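You operate a simulated robot arm through the tools that you are given. There is no shell and no other tool.

The job below is to be done with a simulated robot arm. You get a single attempt, and the scene is never put back.

JOB
Slacken the corner screw, turn the truing knob until the pointer meets the green mark, then tighten the screw.
Fine: use the truing driver and park it after each use; end within 2 mm of square; fingers stay clear of the racked bar as it moves.

Only the result counts: the job must be done as asked and must still hold three seconds after the hand-in. Knocking over, shifting, dropping, spilling or breaking anything else fails it.

ROBOT AND FRAMES
A 7-joint arm with a fingered hand, fixed in place. Base frame: the origin is at the foot of the arm, x ahead of it, y to its left, z up; the work surface is at about z = 0.8. Units: m, rad, N and s.
With the tool pointing down near the work surface it reaches from about 0.1 to 0.6 m from the base axis. Its first joint turns from -2.007 to 2.007 rad. Payload 3.1 kg.
The TCP is the grasp point between the finger pads, 0.022 m short of the fingertips. In the tool frame z runs along the fingers and y along their closing line. Largest opening 0.112 m; the body of the gripper starts 0.06 m behind the TCP. The gripper is a hand of 3 fingers: y runs from the thumb to the fingers, the wrist lies at [0, 0, -0.218] in the tool frame, and closing takes about 1.5 s.
Orientation is that of the tool frame in the base frame, as a unit quaternion [w, x, y, z]. With the fingers straight down and closing along the base's y, the tool's x points along the base's -x, its y along +y and its z along -z.

CONTROLS
- The arm moves only by the tool jog_arm. Its argument "steps" is a list of rows, each an object (a shift or turn left out is 0, a gripper value left out holds the last) with "translation": the shift along the base's x, y, z in m, a list of three; "dr": the turn, a rotation vector about the base's x, y, z in rad, a list of three. In form: [{"translation": [tx, ty, tz], "dr": [rx, ry, rz]}, ...]. A call has 1 to 20 rows; each row shifts and turns the commanded pose from where the row before left it. "grip" is the closure, from 0 (fully open) to 1 (shut), set as the call begins (left out, the last holds). Rows are played at 5 a second. More than 0.05 m and 0.15 rad between two rows, or a gripper value outside its range, and nothing of the call is played. Where a pose cannot be reached the arm comes as near as it can. A force on the tool above 40 N (or 10 N above the force at the start of the call, whichever is more), or a blocked arm, ends the call early, and 0.2 s more pass. Each finger travels about 0.108 m/s and halts on what it meets, pressing with about 22 N; the grip force reading is that of the motor and also rises with nothing between the fingers. The clock runs only during rows and for 0.2 s after the last one: add rows that do not move to give the fingers time. It gives the time, the measured TCP pose, the force on the tool (base axes), the opening and the grip force at its end, in the units of the frame above (readings bear some noise), with the torque about the TCP (base axes, N m) and any sound that the robot's microphone picked up.
- Cameras (640 x 400 px; columns grow to the right, rows downward): "scene" is fixed at [0.0482, 0.4987, 1.5634]; the picture's right is [-0.90, -0.45, 0.00], its down [-0.19, 0.39, -0.90] and it looks along [0.40, -0.81, -0.43] (base axes); focal length 371 px, centre (320, 200). "wrist" rides on the gripper at [0.066, 0.003, -0.08] in the tool frame; the picture's right is [-0.05, 1.00, 0.00], its down [-0.77, -0.04, -0.64] and it looks along [-0.64, -0.03, 0.77] (tool axes); focal length 275 px, centre (320, 200). There is no depth. A picture from a camera that has moved, and an enlarged one, comes with that camera's place and axes in the base frame and with its lens.
- capture(camera): a new picture of that camera. It takes no simulated time.
- move_column(by): slides the trunk up (or, below 0, down) by that many m; the arm rides with it, the base frame stays. It gives what a move gives, with no picture.
- preshape(shape): the hand has 3 fingers and takes this shape, open, in about a second: jaw (thumb against the fingers, like two jaws); tri (thumb and two fingers); tip (a fingertip pinch); poke (one finger out to press); point (the index stretched); flat (the hand flat); cup (the hand cupped); fist (a fist). The gripper value then closes the fingers along that shape, each until it touches; the sizes above hold for jaw. It gives what a move gives, with no picture.
- zoom(camera, box): a new picture of the part [left, top, right, bottom] of that camera's present view, enlarged. It takes no simulated time.
- finish_job(): hands the job in; it is judged then, once.

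Nothing tells you positions but the pictures and the camera data. Unless the task says otherwise, let go and move clear before handing in.

The tools are called after "Request:" by a JSON object that holds its "api" and its "payload". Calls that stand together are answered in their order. jog_arm: Moves the arm, as the interface text tells. Its arguments: {"type":"object","properties":{"steps":{"type":"array"},"grip":{"type":"number"}},"required":["steps"]} The other tools are called the same way: move_column (by) slides the trunk up or down; preshape (shape) gives the hand a shape; capture (camera) takes a picture; zoom (camera, box) takes an enlarged picture of a part of a camera's view; finish_job () hands the job in.

At the start:

```text
clock: 0.0
position: [0.3783, -0.185, 1.2877]
tool_rot: [0.001, 0.0, 1.0, 0.0]
force: [0.0, 0.6, 0.5]
wrist_torque: [-0.01, 0.03, -0.02]
grip_width: 0.112
gripper_force: 0.1
shape: jaw
trunk travel left (down, up): [-0.9, 0.09]
```

scene: 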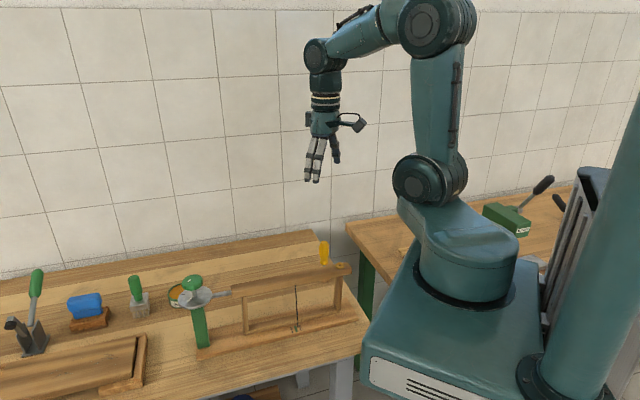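
wrist: 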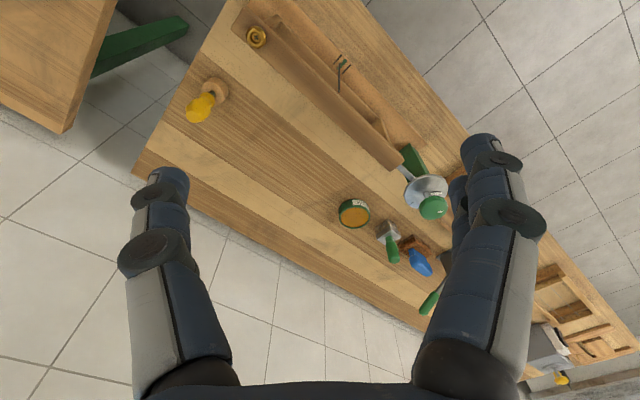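

I see a bench with a frame (racked bar), a green-handled knob, a yellow driver standing in a holder, and a brass corner screw. I will take enlarged pictures before moving.

Request:
{"api": "zoom", "payload": {"camera": "scene", "box": [150, 220, 390, 370]}}

Request:
{"api": "zoom", "payload": {"camera": "wrist", "box": [160, 0, 480, 240]}}

Request:
{"api": "zoom", "payload": {"camera": "scene", "box": [0, 220, 240, 370]}}

```text
2.67 times, centred on (270, 295) of scene
camera zoom: at [0.0482, 0.4987, 1.5634], right [-0.9, -0.45, 0.0], down [-0.19, 0.39, -0.9], along [0.4, -0.81, -0.43], focal length 989 px, centre (453, -53)
```

zoom: 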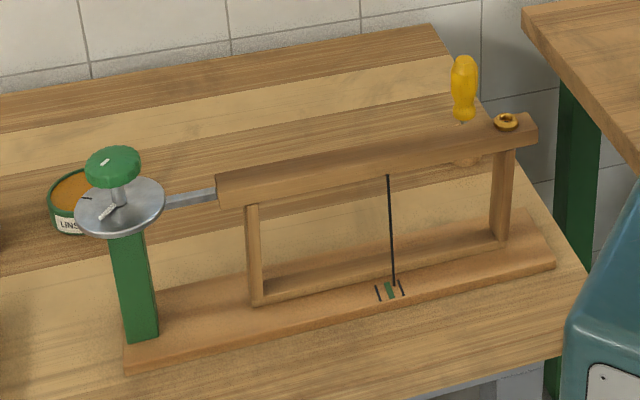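

```text
1.67 times, centred on (320, 120) of wrist
camera zoom: at [0.3124, -0.1826, 1.3687], right [0.05, 1.0, 0.0], down [0.77, -0.04, 0.64], along [0.64, -0.03, -0.77], focal length 459 px, centre (320, 333)
```

zoom: 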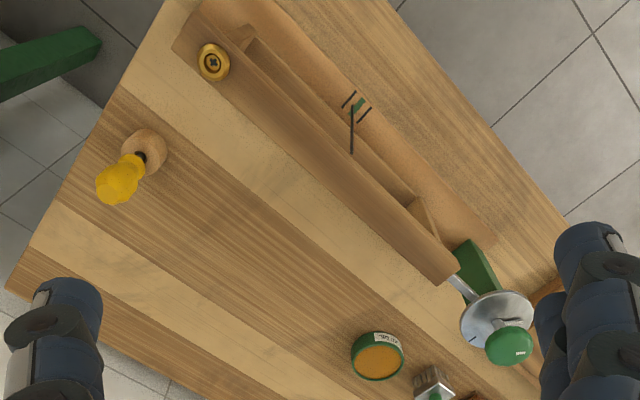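

```text
2.67 times, centred on (120, 295) of scene
camera zoom: at [0.0482, 0.4987, 1.5634], right [-0.9, -0.45, 0.0], down [-0.19, 0.39, -0.9], along [0.4, -0.81, -0.43], focal length 989 px, centre (853, -53)
```

zoom: 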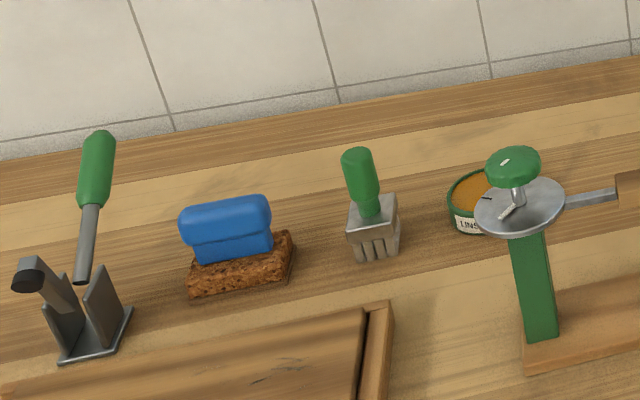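

The screw looks to be at about (0.37, -0.27, 0.975), the yellow driver at about (0.48, -0.39) standing in a round holder, and the knob at about (0.635, 0.0, 1.01). I'll zoom in on each of these before moving.

Request:
{"api": "zoom", "payload": {"camera": "scene", "box": [280, 230, 376, 290]}}

Request:
{"api": "zoom", "payload": {"camera": "scene", "box": [160, 265, 240, 315]}}

Request:
{"api": "zoom", "payload": {"camera": "scene", "box": [264, 300, 328, 340]}}

Request:
{"api": "zoom", "payload": {"camera": "wrist", "box": [170, 0, 298, 130]}}

Request:
{"api": "zoom", "payload": {"camera": "wrist", "box": [380, 130, 476, 230]}}

Request:
{"api": "zoom", "payload": {"camera": "wrist", "box": [310, 40, 374, 100]}}

```text
6.67 times, centred on (328, 260) of scene
camera zoom: at [0.0482, 0.4987, 1.5634], right [-0.9, -0.45, 0.0], down [-0.19, 0.39, -0.9], along [0.4, -0.81, -0.43], focal length 2472 px, centre (267, -200)
```

zoom: 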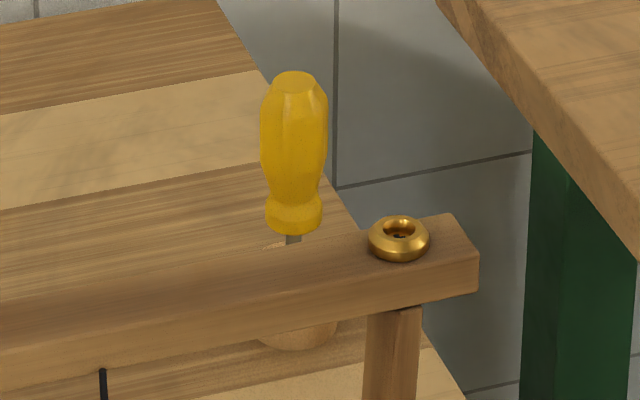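

```text
8.00 times, centred on (200, 290) of scene
camera zoom: at [0.0482, 0.4987, 1.5634], right [-0.9, -0.45, 0.0], down [-0.19, 0.39, -0.9], along [0.4, -0.81, -0.43], focal length 2967 px, centre (1280, -520)
```

zoom: 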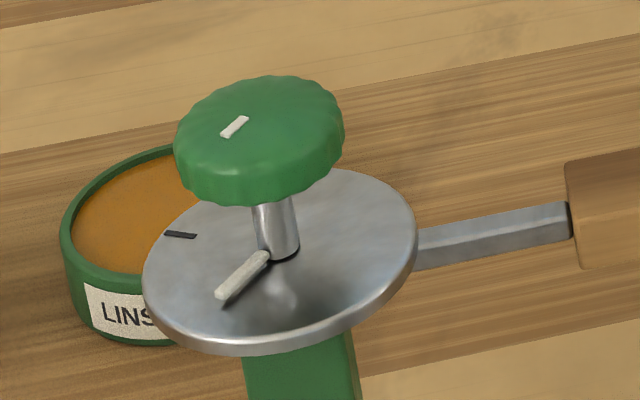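

```text
10.00 times, centred on (296, 320) of scene
camera zoom: at [0.0482, 0.4987, 1.5634], right [-0.9, -0.45, 0.0], down [-0.19, 0.39, -0.9], along [0.4, -0.81, -0.43], focal length 3709 px, centre (560, -1000)
```

zoom: 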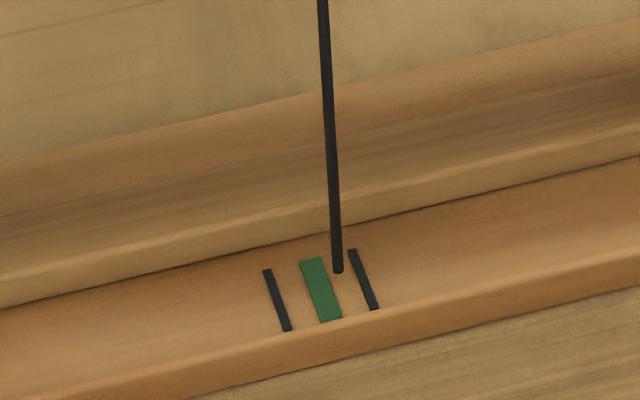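

```text
3.08 times, centred on (234, 65) of wrist
camera zoom: at [0.3124, -0.1826, 1.3687], right [0.05, 1.0, 0.0], down [0.77, -0.04, 0.64], along [0.64, -0.03, -0.77], focal length 847 px, centre (585, 615)
```

zoom: 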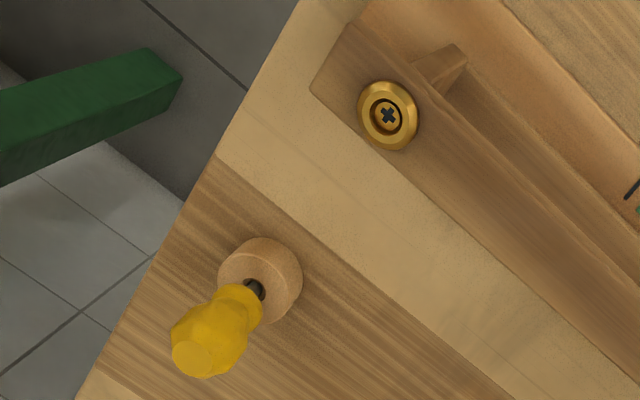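

```text
4.00 times, centred on (428, 180) of wrist
camera zoom: at [0.3124, -0.1826, 1.3687], right [0.05, 1.0, 0.0], down [0.77, -0.04, 0.64], along [0.64, -0.03, -0.77], focal length 1101 px, centre (-112, 280)
```

zoom: 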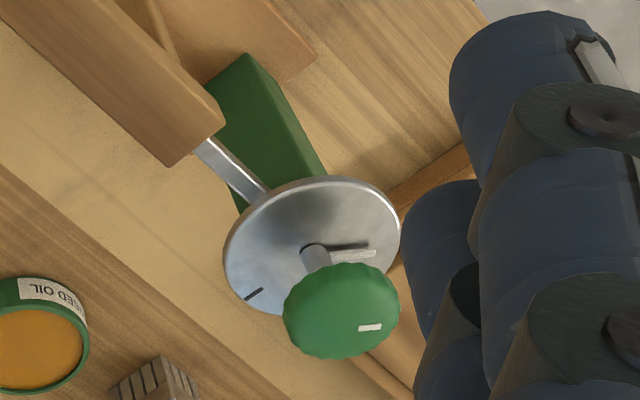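

```text
6.67 times, centred on (342, 70) of wrist
camera zoom: at [0.3124, -0.1826, 1.3687], right [0.05, 1.0, 0.0], down [0.77, -0.04, 0.64], along [0.64, -0.03, -0.77], focal length 1835 px, centre (173, 1067)
```

zoom: 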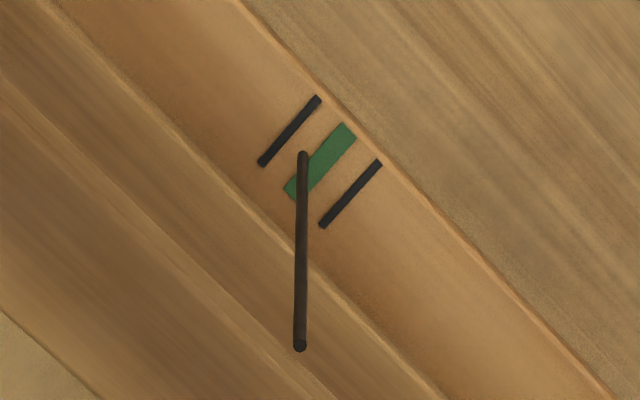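

The driver stands upright with its handle spanning roughly z 0.86–0.945, and nothing sits close around it. I'll move above it at a safe height to measure it more precisely with the wrist camera.

Request:
{"api": "jog_arm", "payload": {"steps": [{"translation": [0.015, -0.03, -0.02]}, {"translation": [0.015, -0.03, -0.02]}, {"translation": [0.015, -0.03, -0.02]}, {"translation": [0.015, -0.03, -0.02]}, {"translation": [0.015, -0.03, -0.02]}, {"translation": [0.01, -0.03, -0.02]}, {"translation": [0.005, -0.02, -0.01]}, {}], "grip": 0}}

Request:
{"api": "capture", "payload": {"camera": "wrist"}}

Request:
{"api": "capture", "payload": {"camera": "scene"}}

```text
clock: 1.8
position: [0.4675, -0.3853, 1.1589]
tool_rot: [0.0, 0.0, 1.0, 0.0]
force: [0.5, -0.6, -0.8]
wrist_torque: [-0.03, 0.0, 0.02]
grip_width: 0.1118
gripper_force: 0.0
shape: jaw
trunk travel left (down, up): [-0.9, 0.09]
```

```text
taken
camera wrist: at [0.4017, -0.3819, 1.2397], right [0.05, 1.0, 0.0], down [0.77, -0.04, 0.64], along [0.64, -0.03, -0.77], focal length 275 px, centre (320, 200)
```

wrist: 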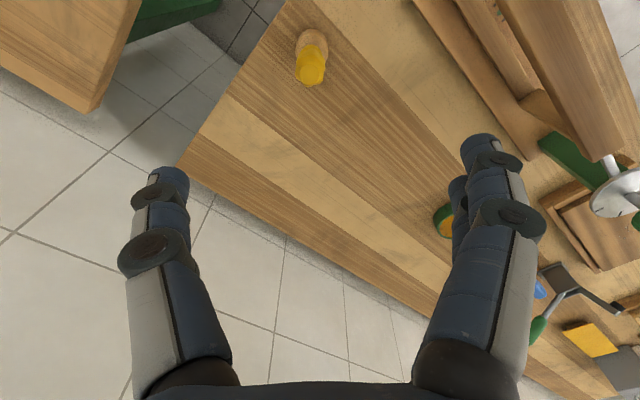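

```text
taken
```

scene: 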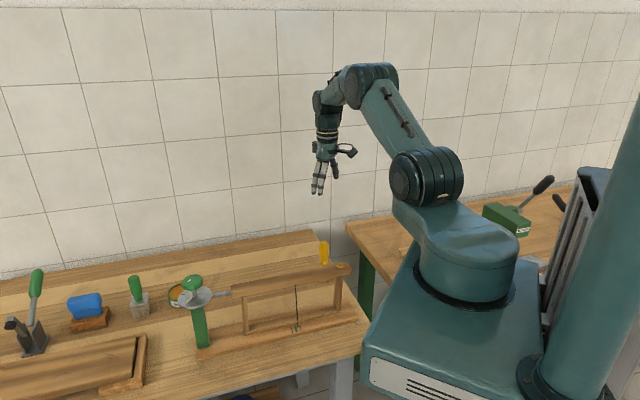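

The driver is visible at the top of the wrist picture. I'll enlarge that area to triangulate its position.

Request:
{"api": "zoom", "payload": {"camera": "wrist", "box": [270, 0, 366, 100]}}

Request:
{"api": "zoom", "payload": {"camera": "wrist", "box": [400, 0, 640, 240]}}

```text
4.00 times, centred on (318, 50) of wrist
camera zoom: at [0.4017, -0.3819, 1.2397], right [0.05, 1.0, 0.0], down [0.77, -0.04, 0.64], along [0.64, -0.03, -0.77], focal length 1101 px, centre (328, 800)
```

zoom: 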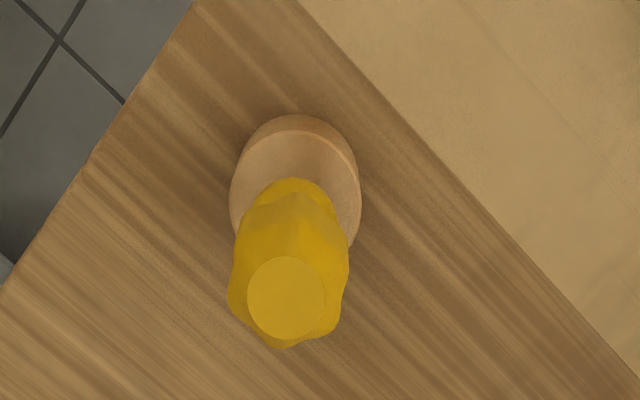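

```text
1.67 times, centred on (520, 120) of wrist
camera zoom: at [0.4017, -0.3819, 1.2397], right [0.05, 1.0, 0.0], down [0.77, -0.04, 0.64], along [0.64, -0.03, -0.77], focal length 459 px, centre (-13, 333)
```

zoom: 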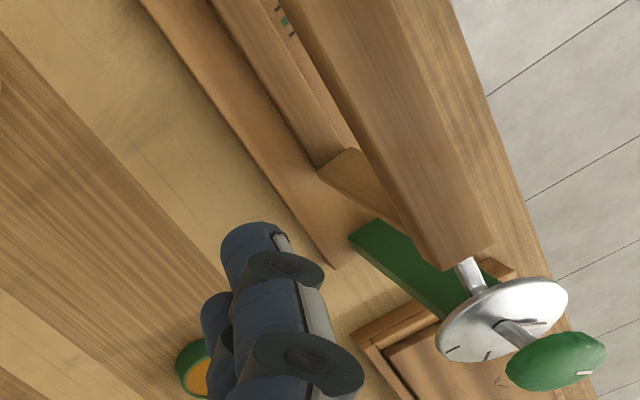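

The handle's top centre works out to about (0.480, -0.396, 0.945). Slackening needs counter-clockwise turning, so I'll wind the wrist clockwise first here in free air to leave range and check that it is reachable.

Request:
{"api": "jog_arm", "payload": {"steps": [{"dr": [0, 0, -0.15]}, {"dr": [0, 0, -0.15]}, {"dr": [0, 0, -0.15]}, {"dr": [0, 0, -0.15]}, {"dr": [0, 0, -0.15]}, {"dr": [0, 0, -0.15]}, {"dr": [0, 0, -0.15]}, {"dr": [0, 0, -0.15]}, {"dr": [0, 0, -0.15]}, {"dr": [0, 0, -0.15]}, {}]}}

Request:
{"api": "capture", "payload": {"camera": "wrist"}}

Request:
{"api": "capture", "payload": {"camera": "scene"}}

```text
clock: 4.2
position: [0.4679, -0.3854, 1.1577]
tool_rot: [0.0, 0.682, 0.731, 0.0]
force: [0.9, 0.9, 0.8]
wrist_torque: [-0.03, 0.01, 0.0]
grip_width: 0.112
gripper_force: 0.1
shape: jaw
trunk travel left (down, up): [-0.9, 0.09]
```

```text
taken
camera wrist: at [0.4676, -0.3195, 1.2385], right [1.0, 0.02, 0.0], down [0.02, -0.77, 0.64], along [0.01, -0.64, -0.77], focal length 275 px, centre (320, 200)
```

wrist: 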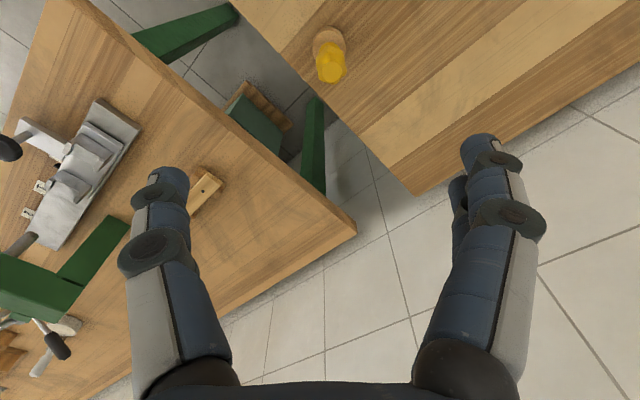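

```text
taken
```

scene: 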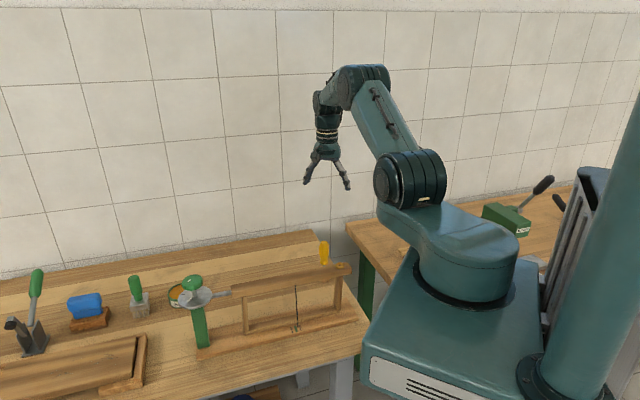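

The wrist turned freely to −1.5 rad. I'll enlarge the driver from this second direction to refine its position.

Request:
{"api": "zoom", "payload": {"camera": "wrist", "box": [282, 10, 378, 110]}}

```text
4.00 times, centred on (330, 60) of wrist
camera zoom: at [0.4676, -0.3195, 1.2385], right [1.0, 0.02, 0.0], down [0.02, -0.77, 0.64], along [0.01, -0.64, -0.77], focal length 1101 px, centre (280, 760)
```

zoom: 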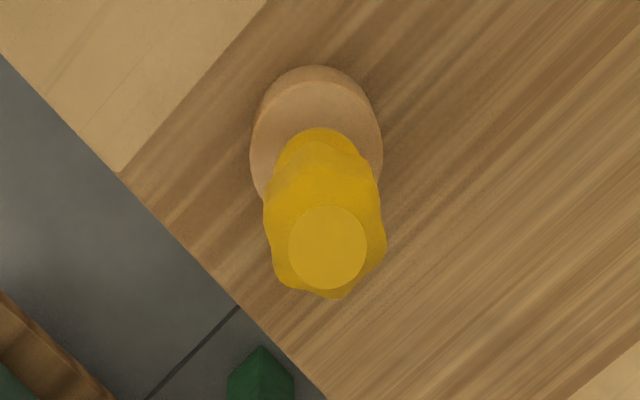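

Both views agree on (0.481, -0.396). I'll align over it and go down to z ≈ 0.905 with the fingers open.

Request:
{"api": "jog_arm", "payload": {"steps": [{"translation": [0.0131, -0.0106, 0]}, {"translation": [0, 0, -0.04]}, {"translation": [0, 0, -0.04]}, {"translation": [0, 0, -0.04]}, {"translation": [0, 0, -0.04]}, {"translation": [0, 0, -0.03]}, {"translation": [0, 0, -0.03]}, {"translation": [0, 0, -0.02]}, {"translation": [0, 0, -0.012]}, {}, {}]}}

Request:
{"api": "capture", "payload": {"camera": "wrist"}}

Request:
{"api": "capture", "payload": {"camera": "scene"}}

```text
clock: 6.6
position: [0.4675, -0.3832, 0.9064]
tool_rot: [0.0, 0.682, 0.731, 0.001]
force: [0.1, -0.2, 0.3]
wrist_torque: [0.0, -0.01, -0.01]
grip_width: 0.1117
gripper_force: 0.0
shape: jaw
out of reach, approached as far as the arm can: row 8, 9
trunk travel left (down, up): [-0.9, 0.09]
```

```text
taken
camera wrist: at [0.466, -0.3178, 0.9872], right [1.0, 0.02, 0.0], down [0.02, -0.77, 0.64], along [0.02, -0.64, -0.77], focal length 275 px, centre (320, 200)
```

wrist: 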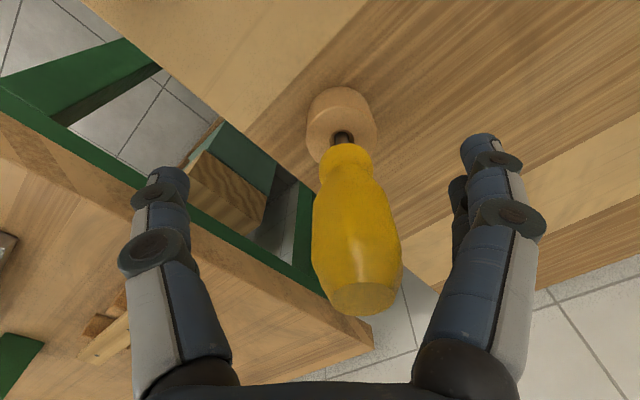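

```text
taken
```

scene: 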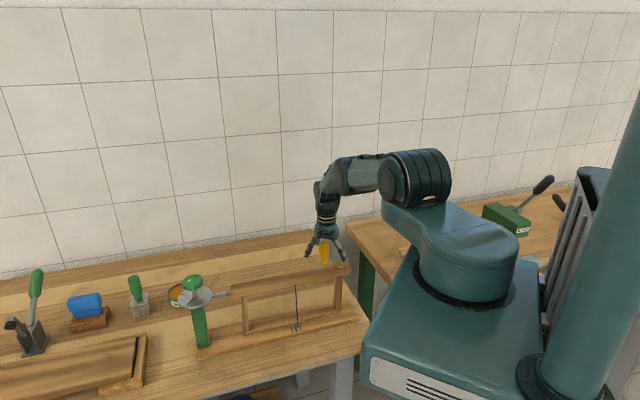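

The arm fell short by about 2 cm at this height, so the shoulder needs to be lower. I'll retreat straight up first, then lower the column, since the arm rides with it.

Request:
{"api": "jog_arm", "payload": {"steps": [{"translation": [0, 0, 0.03]}, {"translation": [0, 0, 0.04]}, {"translation": [0, 0, 0.04]}, {"translation": [0, 0, 0.04]}, {"translation": [0, 0, 0.04]}, {"translation": [0, 0, 0.04]}, {"translation": [0, 0, 0.04]}, {"translation": [0, 0, 0.04]}, {"translation": [0, 0, 0.04]}, {}]}}

Request:
{"api": "move_column", "payload": {"by": -0.2}}

Request:
{"api": "capture", "payload": {"camera": "scene"}}

Request:
{"api": "capture", "payload": {"camera": "wrist"}}

```text
clock: 8.8
position: [0.4668, -0.3839, 1.2592]
tool_rot: [0.0, 0.682, 0.732, 0.001]
force: [-0.9, -0.2, 1.0]
wrist_torque: [0.01, 0.0, -0.01]
grip_width: 0.1118
gripper_force: 0.1
shape: jaw
trunk travel left (down, up): [-0.9, 0.09]
```

```text
clock: 11.0
position: [0.4668, -0.3843, 1.0581]
tool_rot: [0.0, 0.681, 0.732, 0.001]
force: [-0.7, -0.2, -0.4]
wrist_torque: [0.01, 0.04, 0.03]
grip_width: 0.1115
gripper_force: 0.1
shape: jaw
trunk travel left (down, up): [-0.7, 0.29]
```

```text
taken
```

scene: 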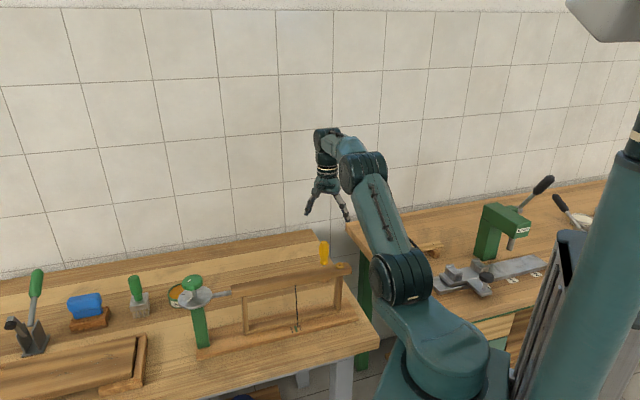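

```text
taken
camera wrist: at [0.4652, -0.3185, 1.1385], right [1.0, 0.02, 0.0], down [0.02, -0.77, 0.64], along [0.02, -0.64, -0.77], focal length 275 px, centre (320, 200)
```

wrist: 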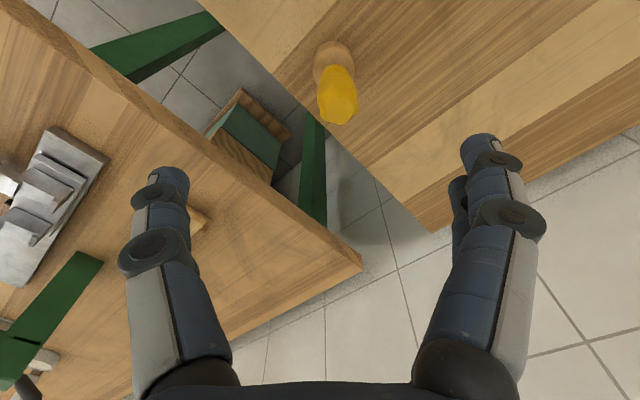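

The column is down and the arm is clear. I'll align over the driver again and descend.

Request:
{"api": "jog_arm", "payload": {"steps": [{"translation": [0.0142, -0.0117, 0]}, {}, {}]}}

Request:
{"api": "jog_arm", "payload": {"steps": [{"translation": [0, 0, -0.03]}, {"translation": [0, 0, -0.03]}, {"translation": [0, 0, -0.03]}, {"translation": [0, 0, -0.03]}, {"translation": [0, 0, -0.02]}, {"translation": [0, 0, -0.012]}, {}, {}]}}

Request:
{"api": "capture", "payload": {"camera": "wrist"}}

Request:
{"api": "capture", "payload": {"camera": "scene"}}

```text
clock: 11.8
position: [0.481, -0.3957, 1.0571]
tool_rot: [0.0, 0.681, 0.732, 0.0]
force: [-0.1, 0.1, -0.3]
wrist_torque: [-0.03, -0.04, -0.01]
grip_width: 0.1118
gripper_force: 0.1
shape: jaw
trunk travel left (down, up): [-0.7, 0.29]
```

```text
clock: 13.6
position: [0.4801, -0.3963, 0.9057]
tool_rot: [0.0, 0.682, 0.732, 0.001]
force: [0.5, 0.1, 0.2]
wrist_torque: [0.0, 0.01, 0.02]
grip_width: 0.1118
gripper_force: 0.0
shape: jaw
trunk travel left (down, up): [-0.7, 0.29]
```

```text
taken
camera wrist: at [0.479, -0.3306, 0.986], right [1.0, 0.02, 0.0], down [0.02, -0.77, 0.64], along [0.02, -0.64, -0.77], focal length 275 px, centre (320, 200)
```

wrist: 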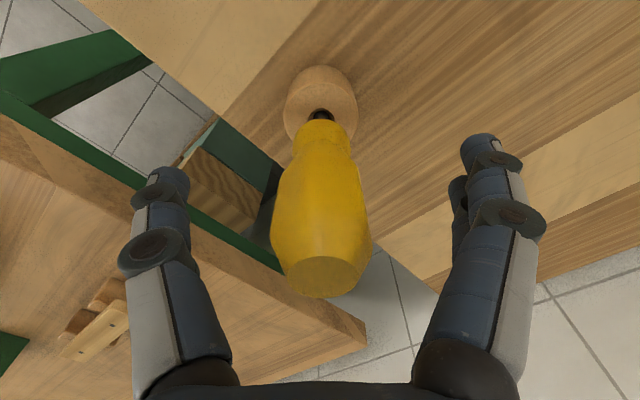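

```text
taken
```

scene: 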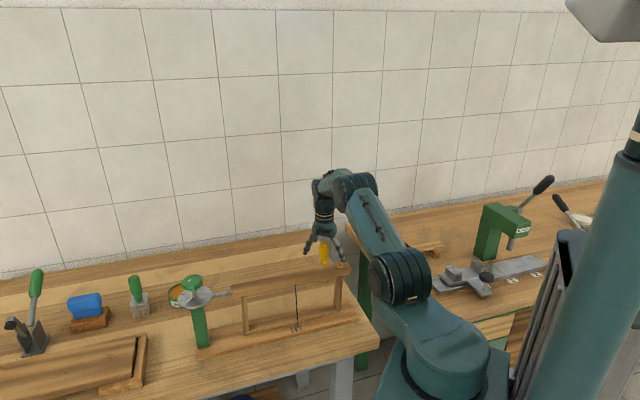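

The handle is centred between the fingers, with the TCP on its middle. I'll close the grip now.

Request:
{"api": "jog_arm", "payload": {"steps": [{}, {}, {}, {}, {}, {}, {}, {}, {}, {}], "grip": 1}}

Request:
{"api": "capture", "payload": {"camera": "wrist"}}

Request:
{"api": "zoom", "payload": {"camera": "scene", "box": [270, 200, 390, 290]}}

```text
clock: 15.8
position: [0.4796, -0.3967, 0.9051]
tool_rot: [-0.001, 0.681, 0.732, 0.0]
force: [0.6, 0.1, 0.0]
wrist_torque: [-0.04, 0.01, 0.02]
grip_width: 0.0232
gripper_force: 22.0
shape: jaw
trunk travel left (down, up): [-0.7, 0.29]
```

```text
taken
camera wrist: at [0.479, -0.3306, 0.9861], right [1.0, 0.02, 0.0], down [0.02, -0.77, 0.64], along [0.02, -0.64, -0.77], focal length 275 px, centre (320, 200)
```

wrist: 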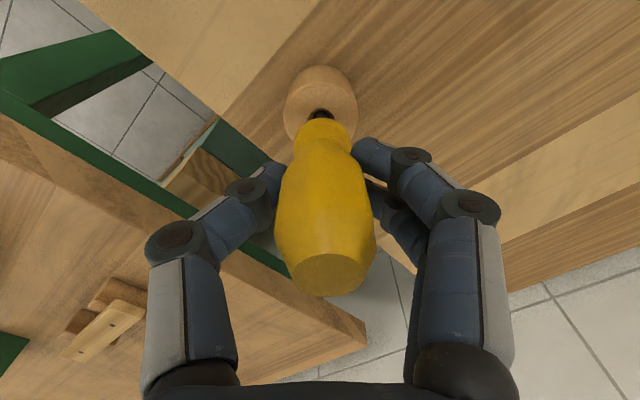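

```text
4.44 times, centred on (330, 245) of scene
camera zoom: at [0.0482, 0.4987, 1.5634], right [-0.9, -0.45, 0.0], down [-0.19, 0.39, -0.9], along [0.4, -0.81, -0.43], focal length 1648 px, centre (276, 0)
```

zoom: 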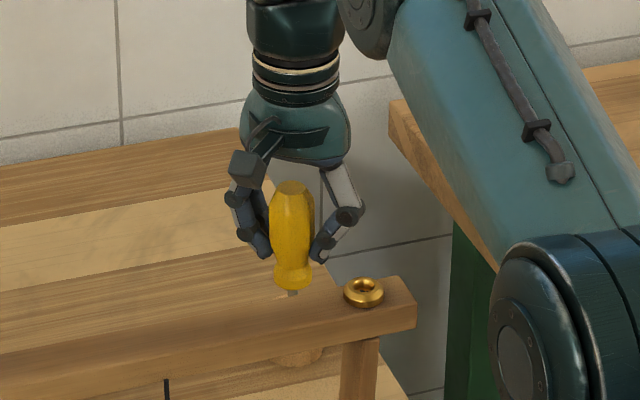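

The grip reads 23 mm at 22 N, holding at the handle's waist under the bulge. I'll lift straight up and look.

Request:
{"api": "jog_arm", "payload": {"steps": [{"translation": [0, 0, 0.01]}, {"translation": [0, 0, 0.015]}, {"translation": [0, 0, 0.02]}, {"translation": [0, 0, 0.03]}, {"translation": [0, 0, 0.03]}, {"translation": [0, 0, 0.03]}, {"translation": [0, 0, 0.03]}, {}, {}]}}

Request:
{"api": "capture", "payload": {"camera": "wrist"}}

Request:
{"api": "zoom", "payload": {"camera": "scene", "box": [270, 160, 390, 280]}}

```text
clock: 17.8
position: [0.4792, -0.3952, 1.0699]
tool_rot: [0.001, 0.681, 0.732, 0.0]
force: [0.3, -1.1, -1.0]
wrist_torque: [0.01, 0.03, 0.01]
grip_width: 0.0232
gripper_force: 21.9
shape: jaw
trunk travel left (down, up): [-0.7, 0.29]
```

```text
taken
camera wrist: at [0.478, -0.33, 1.1512], right [1.0, 0.02, 0.0], down [0.02, -0.77, 0.64], along [0.02, -0.64, -0.77], focal length 275 px, centre (320, 200)
```

wrist: 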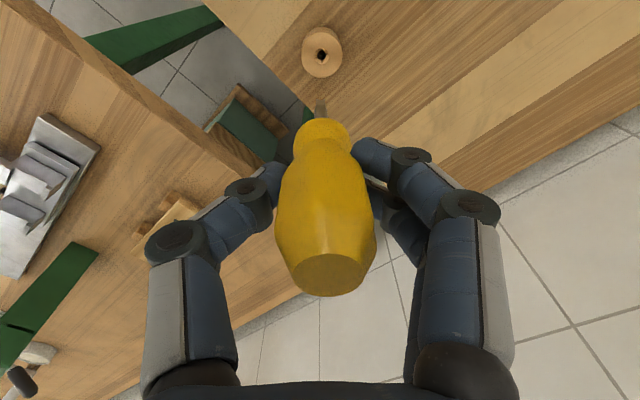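

```text
3.33 times, centred on (330, 220) of scene
camera zoom: at [0.0482, 0.4987, 1.5634], right [-0.9, -0.45, 0.0], down [-0.19, 0.39, -0.9], along [0.4, -0.81, -0.43], focal length 1236 px, centre (287, 133)
```

zoom: 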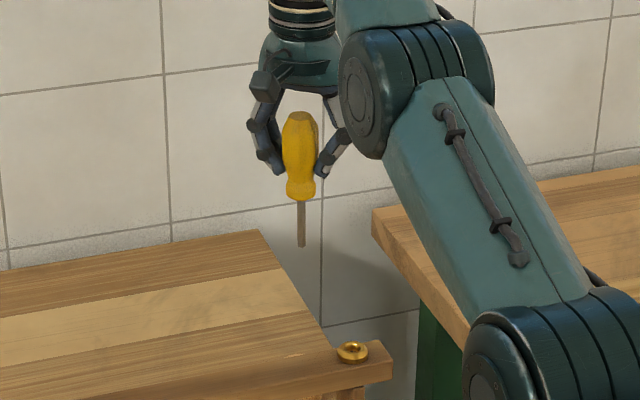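

The driver is out of its holder, hanging vertical, with the tip about 95 mm below the TCP. I'll raise a bit more and carry it to hover over the screw, then check alignment in both cameras.

Request:
{"api": "jog_arm", "payload": {"steps": [{"translation": [0, 0, 0.03]}, {"translation": [0, 0, 0.03]}, {"translation": [-0.02, 0.024, 0]}, {"translation": [-0.02, 0.024, 0]}, {"translation": [-0.02, 0.024, 0]}, {"translation": [-0.02, 0.024, 0]}, {"translation": [-0.017, 0.02, 0]}, {"translation": [-0.01, 0.011, 0]}, {}, {}]}}

Request:
{"api": "capture", "payload": {"camera": "wrist"}}

Request:
{"api": "zoom", "payload": {"camera": "scene", "box": [280, 170, 400, 290]}}

Request:
{"api": "capture", "payload": {"camera": "scene"}}

```text
clock: 20.0
position: [0.3565, -0.2557, 1.1136]
tool_rot: [0.001, 0.681, 0.732, 0.0]
force: [-0.1, 1.3, -1.1]
wrist_torque: [0.02, 0.03, -0.03]
grip_width: 0.023
gripper_force: 22.0
shape: jaw
out of reach, approached as far as the arm can: row 1, 2
trunk travel left (down, up): [-0.7, 0.29]
```

```text
taken
camera wrist: at [0.355, -0.1901, 1.1953], right [1.0, 0.02, 0.0], down [0.02, -0.77, 0.64], along [0.02, -0.64, -0.77], focal length 275 px, centre (320, 200)
```

wrist: 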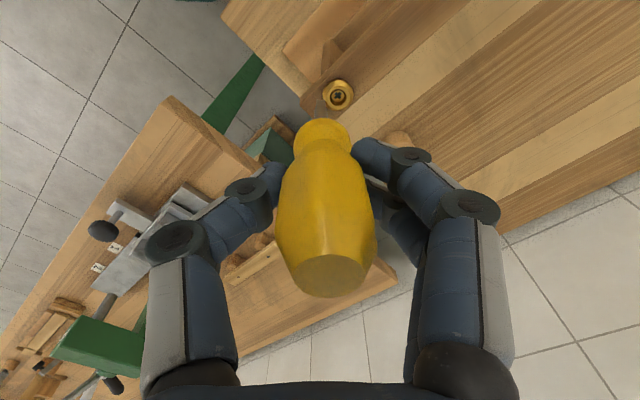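

```text
3.33 times, centred on (340, 230) of scene
camera zoom: at [0.0482, 0.4987, 1.5634], right [-0.9, -0.45, 0.0], down [-0.19, 0.39, -0.9], along [0.4, -0.81, -0.43], focal length 1236 px, centre (253, 100)
```

zoom: 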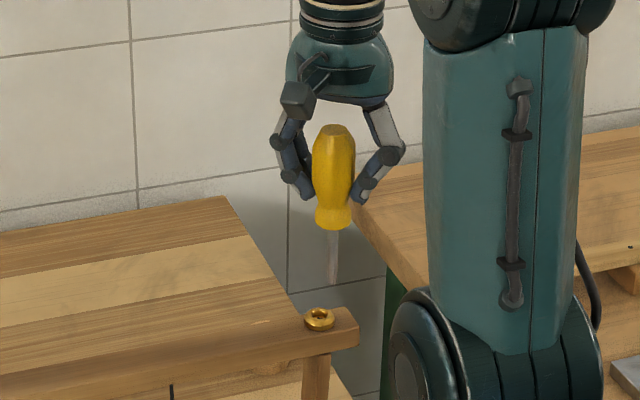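

```text
taken
```

scene: 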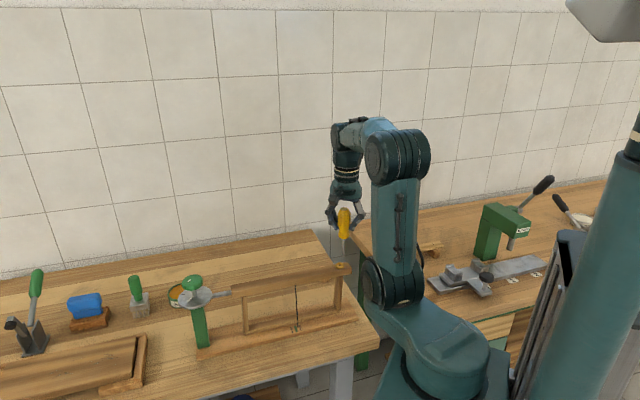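

The screw is visible just beyond the handle in the wrist picture. I'll enlarge both views for a precise offset between the tip and the screw.

Request:
{"api": "zoom", "payload": {"camera": "wrist", "box": [290, 60, 390, 140]}}

Request:
{"api": "zoom", "payload": {"camera": "scene", "box": [320, 235, 368, 275]}}

```text
5.00 times, centred on (340, 100) of wrist
camera zoom: at [0.355, -0.1901, 1.1953], right [1.0, 0.02, 0.0], down [0.02, -0.77, 0.64], along [0.02, -0.64, -0.77], focal length 1376 px, centre (220, 700)
```

zoom: 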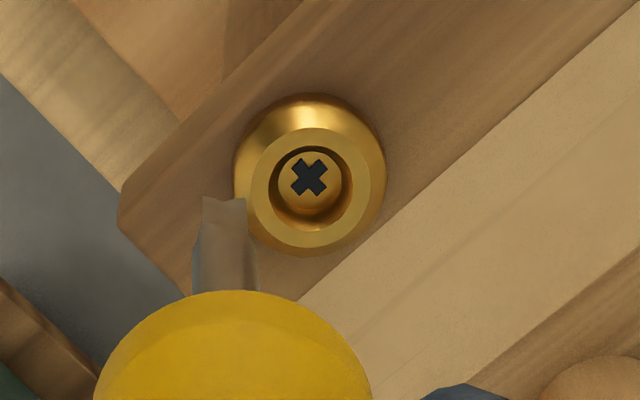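

```text
10.00 times, centred on (344, 255) of scene
camera zoom: at [0.0482, 0.4987, 1.5634], right [-0.9, -0.45, 0.0], down [-0.19, 0.39, -0.9], along [0.4, -0.81, -0.43], focal length 3709 px, centre (80, -350)
```

zoom: 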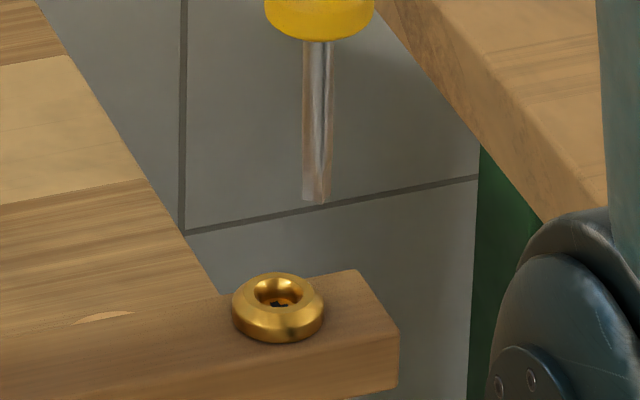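

The tip is at about (0.356, -0.255, 1.013) and the cross recess at about (0.371, -0.266, 0.970). I'll shift by the difference and lower partway, staying above the brass cup.

Request:
{"api": "jog_arm", "payload": {"steps": [{"translation": [0.0073, -0.0055, 0]}, {"translation": [0.0072, -0.0055, 0]}, {"translation": [0, 0, -0.01]}, {"translation": [0, 0, -0.01]}, {}, {}, {}]}}

Request:
{"api": "zoom", "payload": {"camera": "wrist", "box": [270, 60, 370, 140]}}

Request:
{"api": "zoom", "payload": {"camera": "scene", "box": [320, 235, 368, 275]}}

```text
clock: 21.6
position: [0.3721, -0.2654, 1.0942]
tool_rot: [0.0, 0.682, 0.731, -0.001]
force: [-0.7, 0.9, -0.5]
wrist_torque: [0.0, -0.03, 0.04]
grip_width: 0.023
gripper_force: 22.1
shape: jaw
trunk travel left (down, up): [-0.7, 0.29]
```

```text
5.00 times, centred on (320, 100) of wrist
camera zoom: at [0.3707, -0.2001, 1.175], right [1.0, 0.02, 0.0], down [0.02, -0.77, 0.64], along [0.02, -0.64, -0.77], focal length 1376 px, centre (320, 700)
```

zoom: 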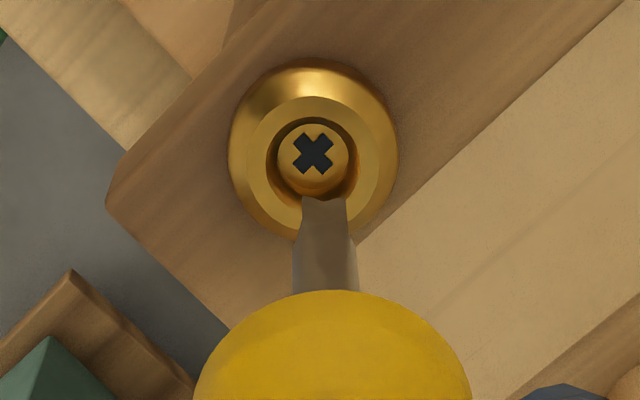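

```text
10.00 times, centred on (344, 255) of scene
camera zoom: at [0.0482, 0.4987, 1.5634], right [-0.9, -0.45, 0.0], down [-0.19, 0.39, -0.9], along [0.4, -0.81, -0.43], focal length 3709 px, centre (80, -350)
```

zoom: 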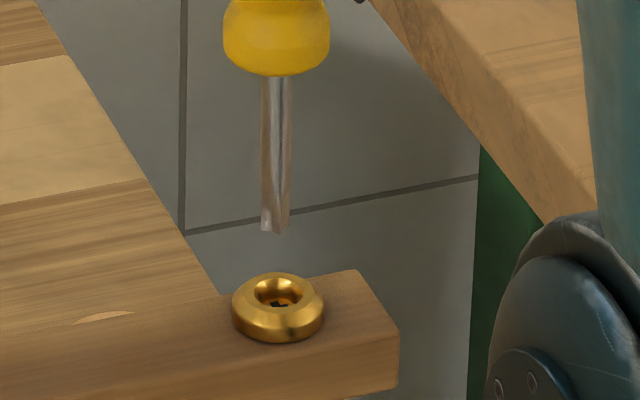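

The tip needs about 1.7 mm more toward −x. I'll correct that and descend in small steps toward the recess, watching the force.

Request:
{"api": "jog_arm", "payload": {"steps": [{"translation": [-0.0017, 0, 0]}, {}, {"translation": [0, 0, -0.005]}, {"translation": [0, 0, -0.005]}, {"translation": [0, 0, -0.004]}, {}, {}]}}

Request:
{"api": "zoom", "payload": {"camera": "wrist", "box": [270, 50, 370, 130]}}

Request:
{"api": "zoom", "payload": {"camera": "scene", "box": [320, 235, 368, 275]}}

```text
clock: 23.2
position: [0.3703, -0.2669, 1.0787]
tool_rot: [0.0, 0.682, 0.732, 0.001]
force: [0.1, 1.2, -1.2]
wrist_torque: [-0.03, 0.02, -0.01]
grip_width: 0.0232
gripper_force: 21.7
shape: jaw
trunk travel left (down, up): [-0.7, 0.29]
```

```text
5.00 times, centred on (320, 90) of wrist
camera zoom: at [0.369, -0.2004, 1.1603], right [1.0, 0.02, 0.0], down [0.02, -0.77, 0.64], along [0.02, -0.64, -0.77], focal length 1376 px, centre (320, 750)
```

zoom: 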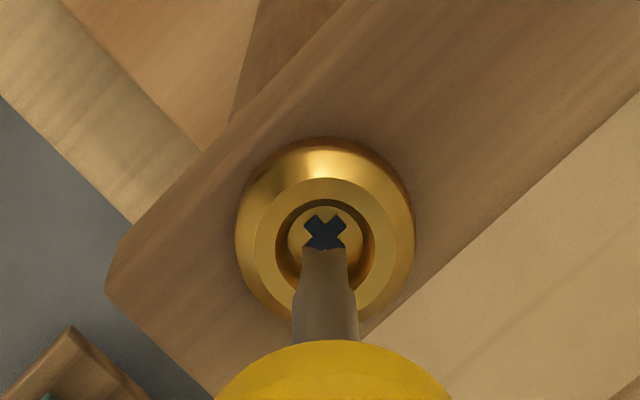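

```text
10.00 times, centred on (344, 255) of scene
camera zoom: at [0.0482, 0.4987, 1.5634], right [-0.9, -0.45, 0.0], down [-0.19, 0.39, -0.9], along [0.4, -0.81, -0.43], focal length 3709 px, centre (80, -350)
```

zoom: 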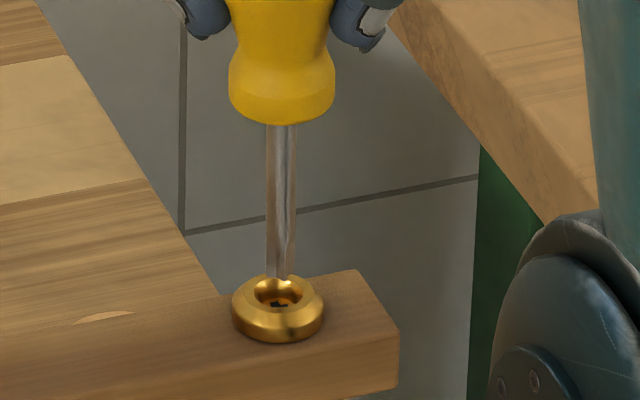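

Both views now show the tip directly over the cross, about 7 mm above it. I'll lower in 2 mm steps.

Request:
{"api": "jog_arm", "payload": {"steps": [{"translation": [0, 0, -0.002]}, {"translation": [0, 0, -0.002]}, {"translation": [0, 0, -0.002]}, {"translation": [0, 0, -0.002]}, {}, {}]}}

Request:
{"api": "zoom", "payload": {"camera": "wrist", "box": [270, 50, 370, 130]}}

Request:
{"api": "zoom", "payload": {"camera": "scene", "box": [320, 235, 368, 275]}}

```text
clock: 24.6
position: [0.3695, -0.267, 1.0702]
tool_rot: [0.0, 0.681, 0.733, 0.0]
force: [-0.2, 0.1, -1.1]
wrist_torque: [0.0, 0.02, 0.0]
grip_width: 0.0232
gripper_force: 21.6
shape: jaw
trunk travel left (down, up): [-0.7, 0.29]
```

```text
5.00 times, centred on (320, 90) of wrist
camera zoom: at [0.3687, -0.2007, 1.152], right [1.0, 0.02, 0.0], down [0.02, -0.77, 0.64], along [0.02, -0.64, -0.77], focal length 1376 px, centre (320, 750)
```

zoom: 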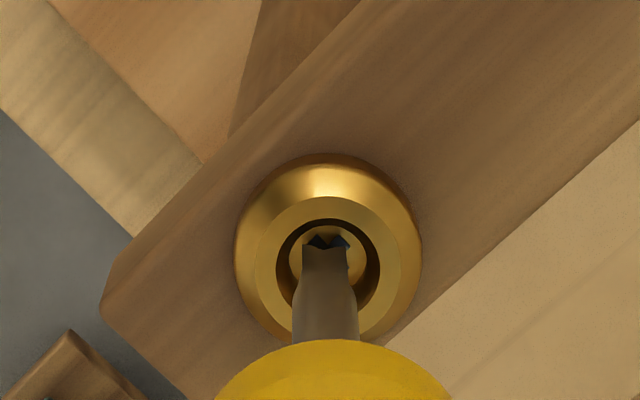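

```text
10.00 times, centred on (344, 255) of scene
camera zoom: at [0.0482, 0.4987, 1.5634], right [-0.9, -0.45, 0.0], down [-0.19, 0.39, -0.9], along [0.4, -0.81, -0.43], focal length 3709 px, centre (80, -350)
```

zoom: 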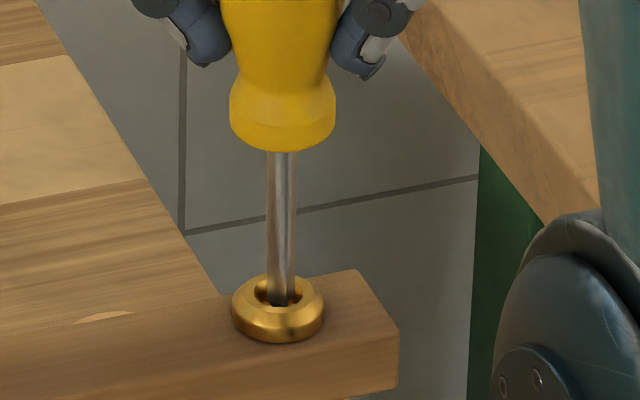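

The tip is inside the cup, just above the head. I'll keep going in 1 mm steps to find contact.

Request:
{"api": "jog_arm", "payload": {"steps": [{"translation": [0, 0, -0.001]}, {"translation": [0, 0, -0.001]}, {"translation": [0, 0, -0.001]}, {}, {}]}}

Request:
{"api": "zoom", "payload": {"camera": "wrist", "box": [270, 50, 370, 130]}}

Request:
{"api": "zoom", "payload": {"camera": "scene", "box": [320, 235, 368, 275]}}

```text
clock: 25.8
position: [0.3687, -0.2672, 1.0685]
tool_rot: [0.0, 0.681, 0.732, 0.0]
force: [-0.2, 1.1, 3.1]
wrist_torque: [0.0, -0.03, 0.01]
grip_width: 0.023
gripper_force: 21.6
shape: jaw
trunk travel left (down, up): [-0.7, 0.29]
```

```text
5.00 times, centred on (320, 90) of wrist
camera zoom: at [0.3685, -0.2003, 1.1495], right [1.0, 0.02, 0.0], down [0.02, -0.77, 0.64], along [0.02, -0.64, -0.77], focal length 1376 px, centre (320, 750)
```

zoom: 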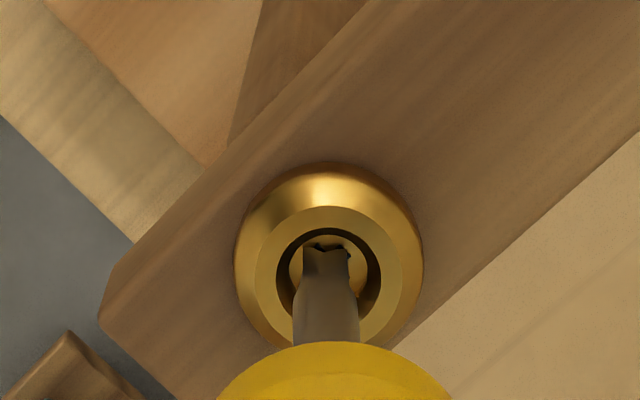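

```text
10.00 times, centred on (344, 255) of scene
camera zoom: at [0.0482, 0.4987, 1.5634], right [-0.9, -0.45, 0.0], down [-0.19, 0.39, -0.9], along [0.4, -0.81, -0.43], focal length 3709 px, centre (80, -350)
```

zoom: 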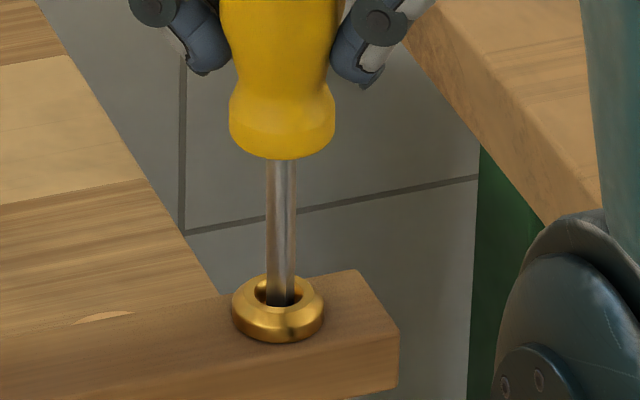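

There is about 3 N of upward force, so the tip now rests on the head. I'll press slightly and start turning counter-clockwise, watching the torque.

Request:
{"api": "jog_arm", "payload": {"steps": [{"translation": [0, 0, -0.001]}, {"dr": [0, 0, 0.1]}, {"dr": [0, 0, 0.1]}, {"dr": [0, 0, 0.1]}, {"dr": [0, 0, 0.1]}, {}]}}

Request:
{"api": "zoom", "payload": {"camera": "scene", "box": [300, 205, 384, 275]}}

Request:
{"api": "zoom", "payload": {"camera": "wrist", "box": [270, 50, 370, 130]}}

```text
clock: 27.2
position: [0.3698, -0.266, 1.0691]
tool_rot: [0.0, 0.522, 0.853, 0.0]
force: [2.0, -0.2, 7.2]
wrist_torque: [0.02, -0.08, -0.1]
grip_width: 0.023
gripper_force: 22.0
shape: jaw
trunk travel left (down, up): [-0.7, 0.29]
```

```text
5.71 times, centred on (342, 240) of scene
camera zoom: at [0.0482, 0.4987, 1.5634], right [-0.9, -0.45, 0.0], down [-0.19, 0.39, -0.9], along [0.4, -0.81, -0.43], focal length 2119 px, centre (194, -29)
```

zoom: 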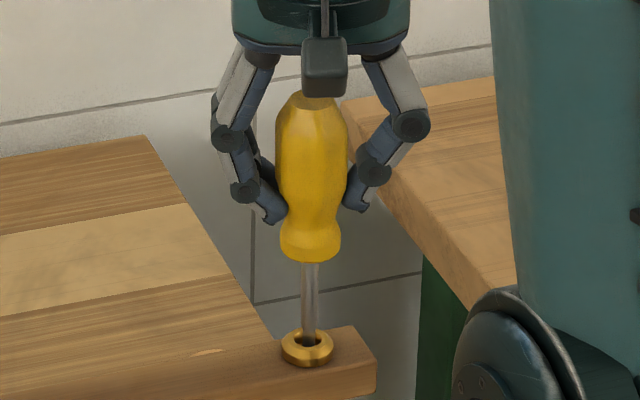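

```text
5.00 times, centred on (320, 90) of wrist
camera zoom: at [0.3426, -0.2064, 1.149], right [0.91, 0.41, 0.0], down [0.32, -0.7, 0.64], along [0.26, -0.58, -0.77], focal length 1376 px, centre (320, 750)
```

zoom: 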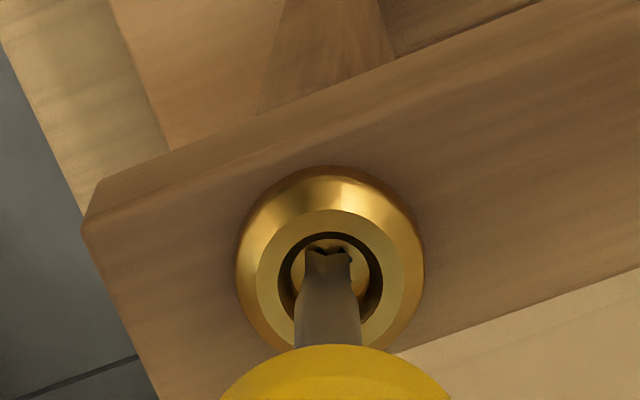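

Torque of about −0.1 N·m resists the turn. I'll keep turning with slight pressure and see whether the screw follows.

Request:
{"api": "jog_arm", "payload": {"steps": [{"dr": [0, 0, 0.1]}, {"dr": [0, 0, 0.1]}, {"dr": [0, 0, 0.1]}, {"dr": [0, 0, 0.1]}, {}]}}

Request:
{"api": "zoom", "payload": {"camera": "scene", "box": [320, 235, 368, 275]}}

Request:
{"api": "zoom", "payload": {"camera": "wrist", "box": [270, 50, 370, 130]}}

```text
clock: 28.4
position: [0.3685, -0.2664, 1.068]
tool_rot: [0.0, 0.342, 0.94, 0.0]
force: [2.9, -2.3, 10.6]
wrist_torque: [-0.05, -0.04, -0.02]
grip_width: 0.0231
gripper_force: 21.7
shape: jaw
trunk travel left (down, up): [-0.7, 0.29]
```

```text
10.00 times, centred on (344, 255) of scene
camera zoom: at [0.0482, 0.4987, 1.5634], right [-0.9, -0.45, 0.0], down [-0.19, 0.39, -0.9], along [0.4, -0.81, -0.43], focal length 3709 px, centre (80, -350)
```

zoom: 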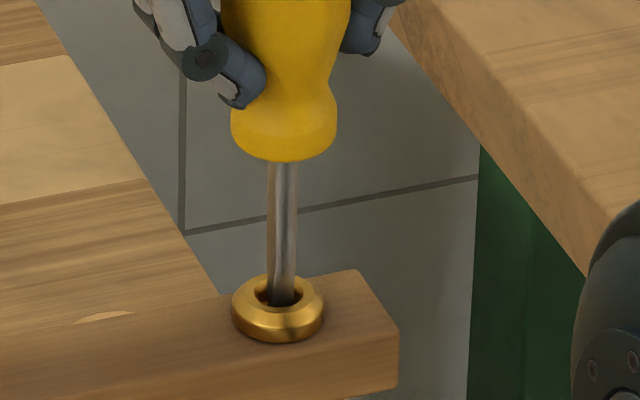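

```text
5.00 times, centred on (320, 90) of wrist
camera zoom: at [0.3214, -0.2216, 1.1488], right [0.68, 0.74, 0.0], down [0.57, -0.52, 0.64], along [0.47, -0.43, -0.77], focal length 1376 px, centre (320, 750)
```

zoom: 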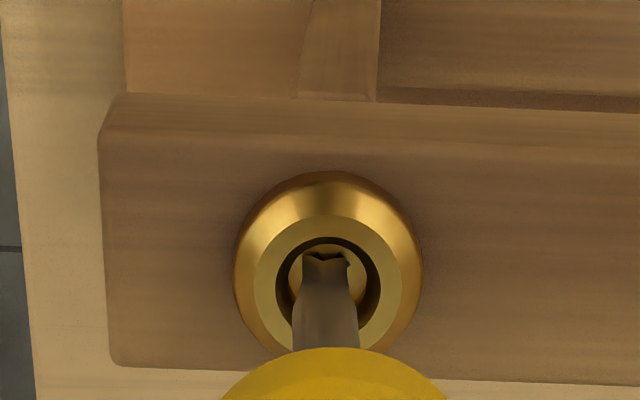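

The tip stays centred in the cup with about 10 N pressing. I'll continue turning counter-clockwise.

Request:
{"api": "jog_arm", "payload": {"steps": [{"dr": [0, 0, 0.1]}, {"dr": [0, 0, 0.1]}, {"dr": [0, 0, 0.1]}, {"dr": [0, 0, 0.1]}, {"dr": [0, 0, 0.1]}, {"dr": [0, 0, 0.1]}]}}

Request:
{"api": "zoom", "payload": {"camera": "wrist", "box": [290, 70, 350, 118]}}

```text
clock: 29.8
position: [0.3694, -0.2663, 1.0673]
tool_rot: [0.0, 0.049, 0.999, 0.0]
force: [4.8, -2.1, 14.7]
wrist_torque: [-0.04, -0.09, -0.04]
grip_width: 0.0236
gripper_force: 22.6
shape: jaw
trunk travel left (down, up): [-0.7, 0.29]
```

```text
8.33 times, centred on (320, 94) of wrist
camera zoom: at [0.3044, -0.2571, 1.1484], right [0.14, 0.99, 0.0], down [0.76, -0.11, 0.64], along [0.63, -0.09, -0.77], focal length 2294 px, centre (320, 1083)
```

zoom: 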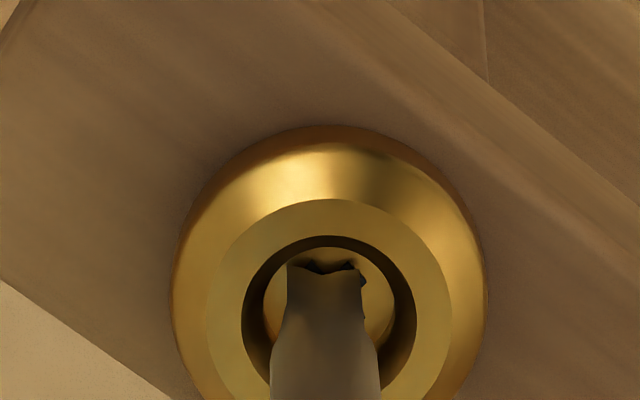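

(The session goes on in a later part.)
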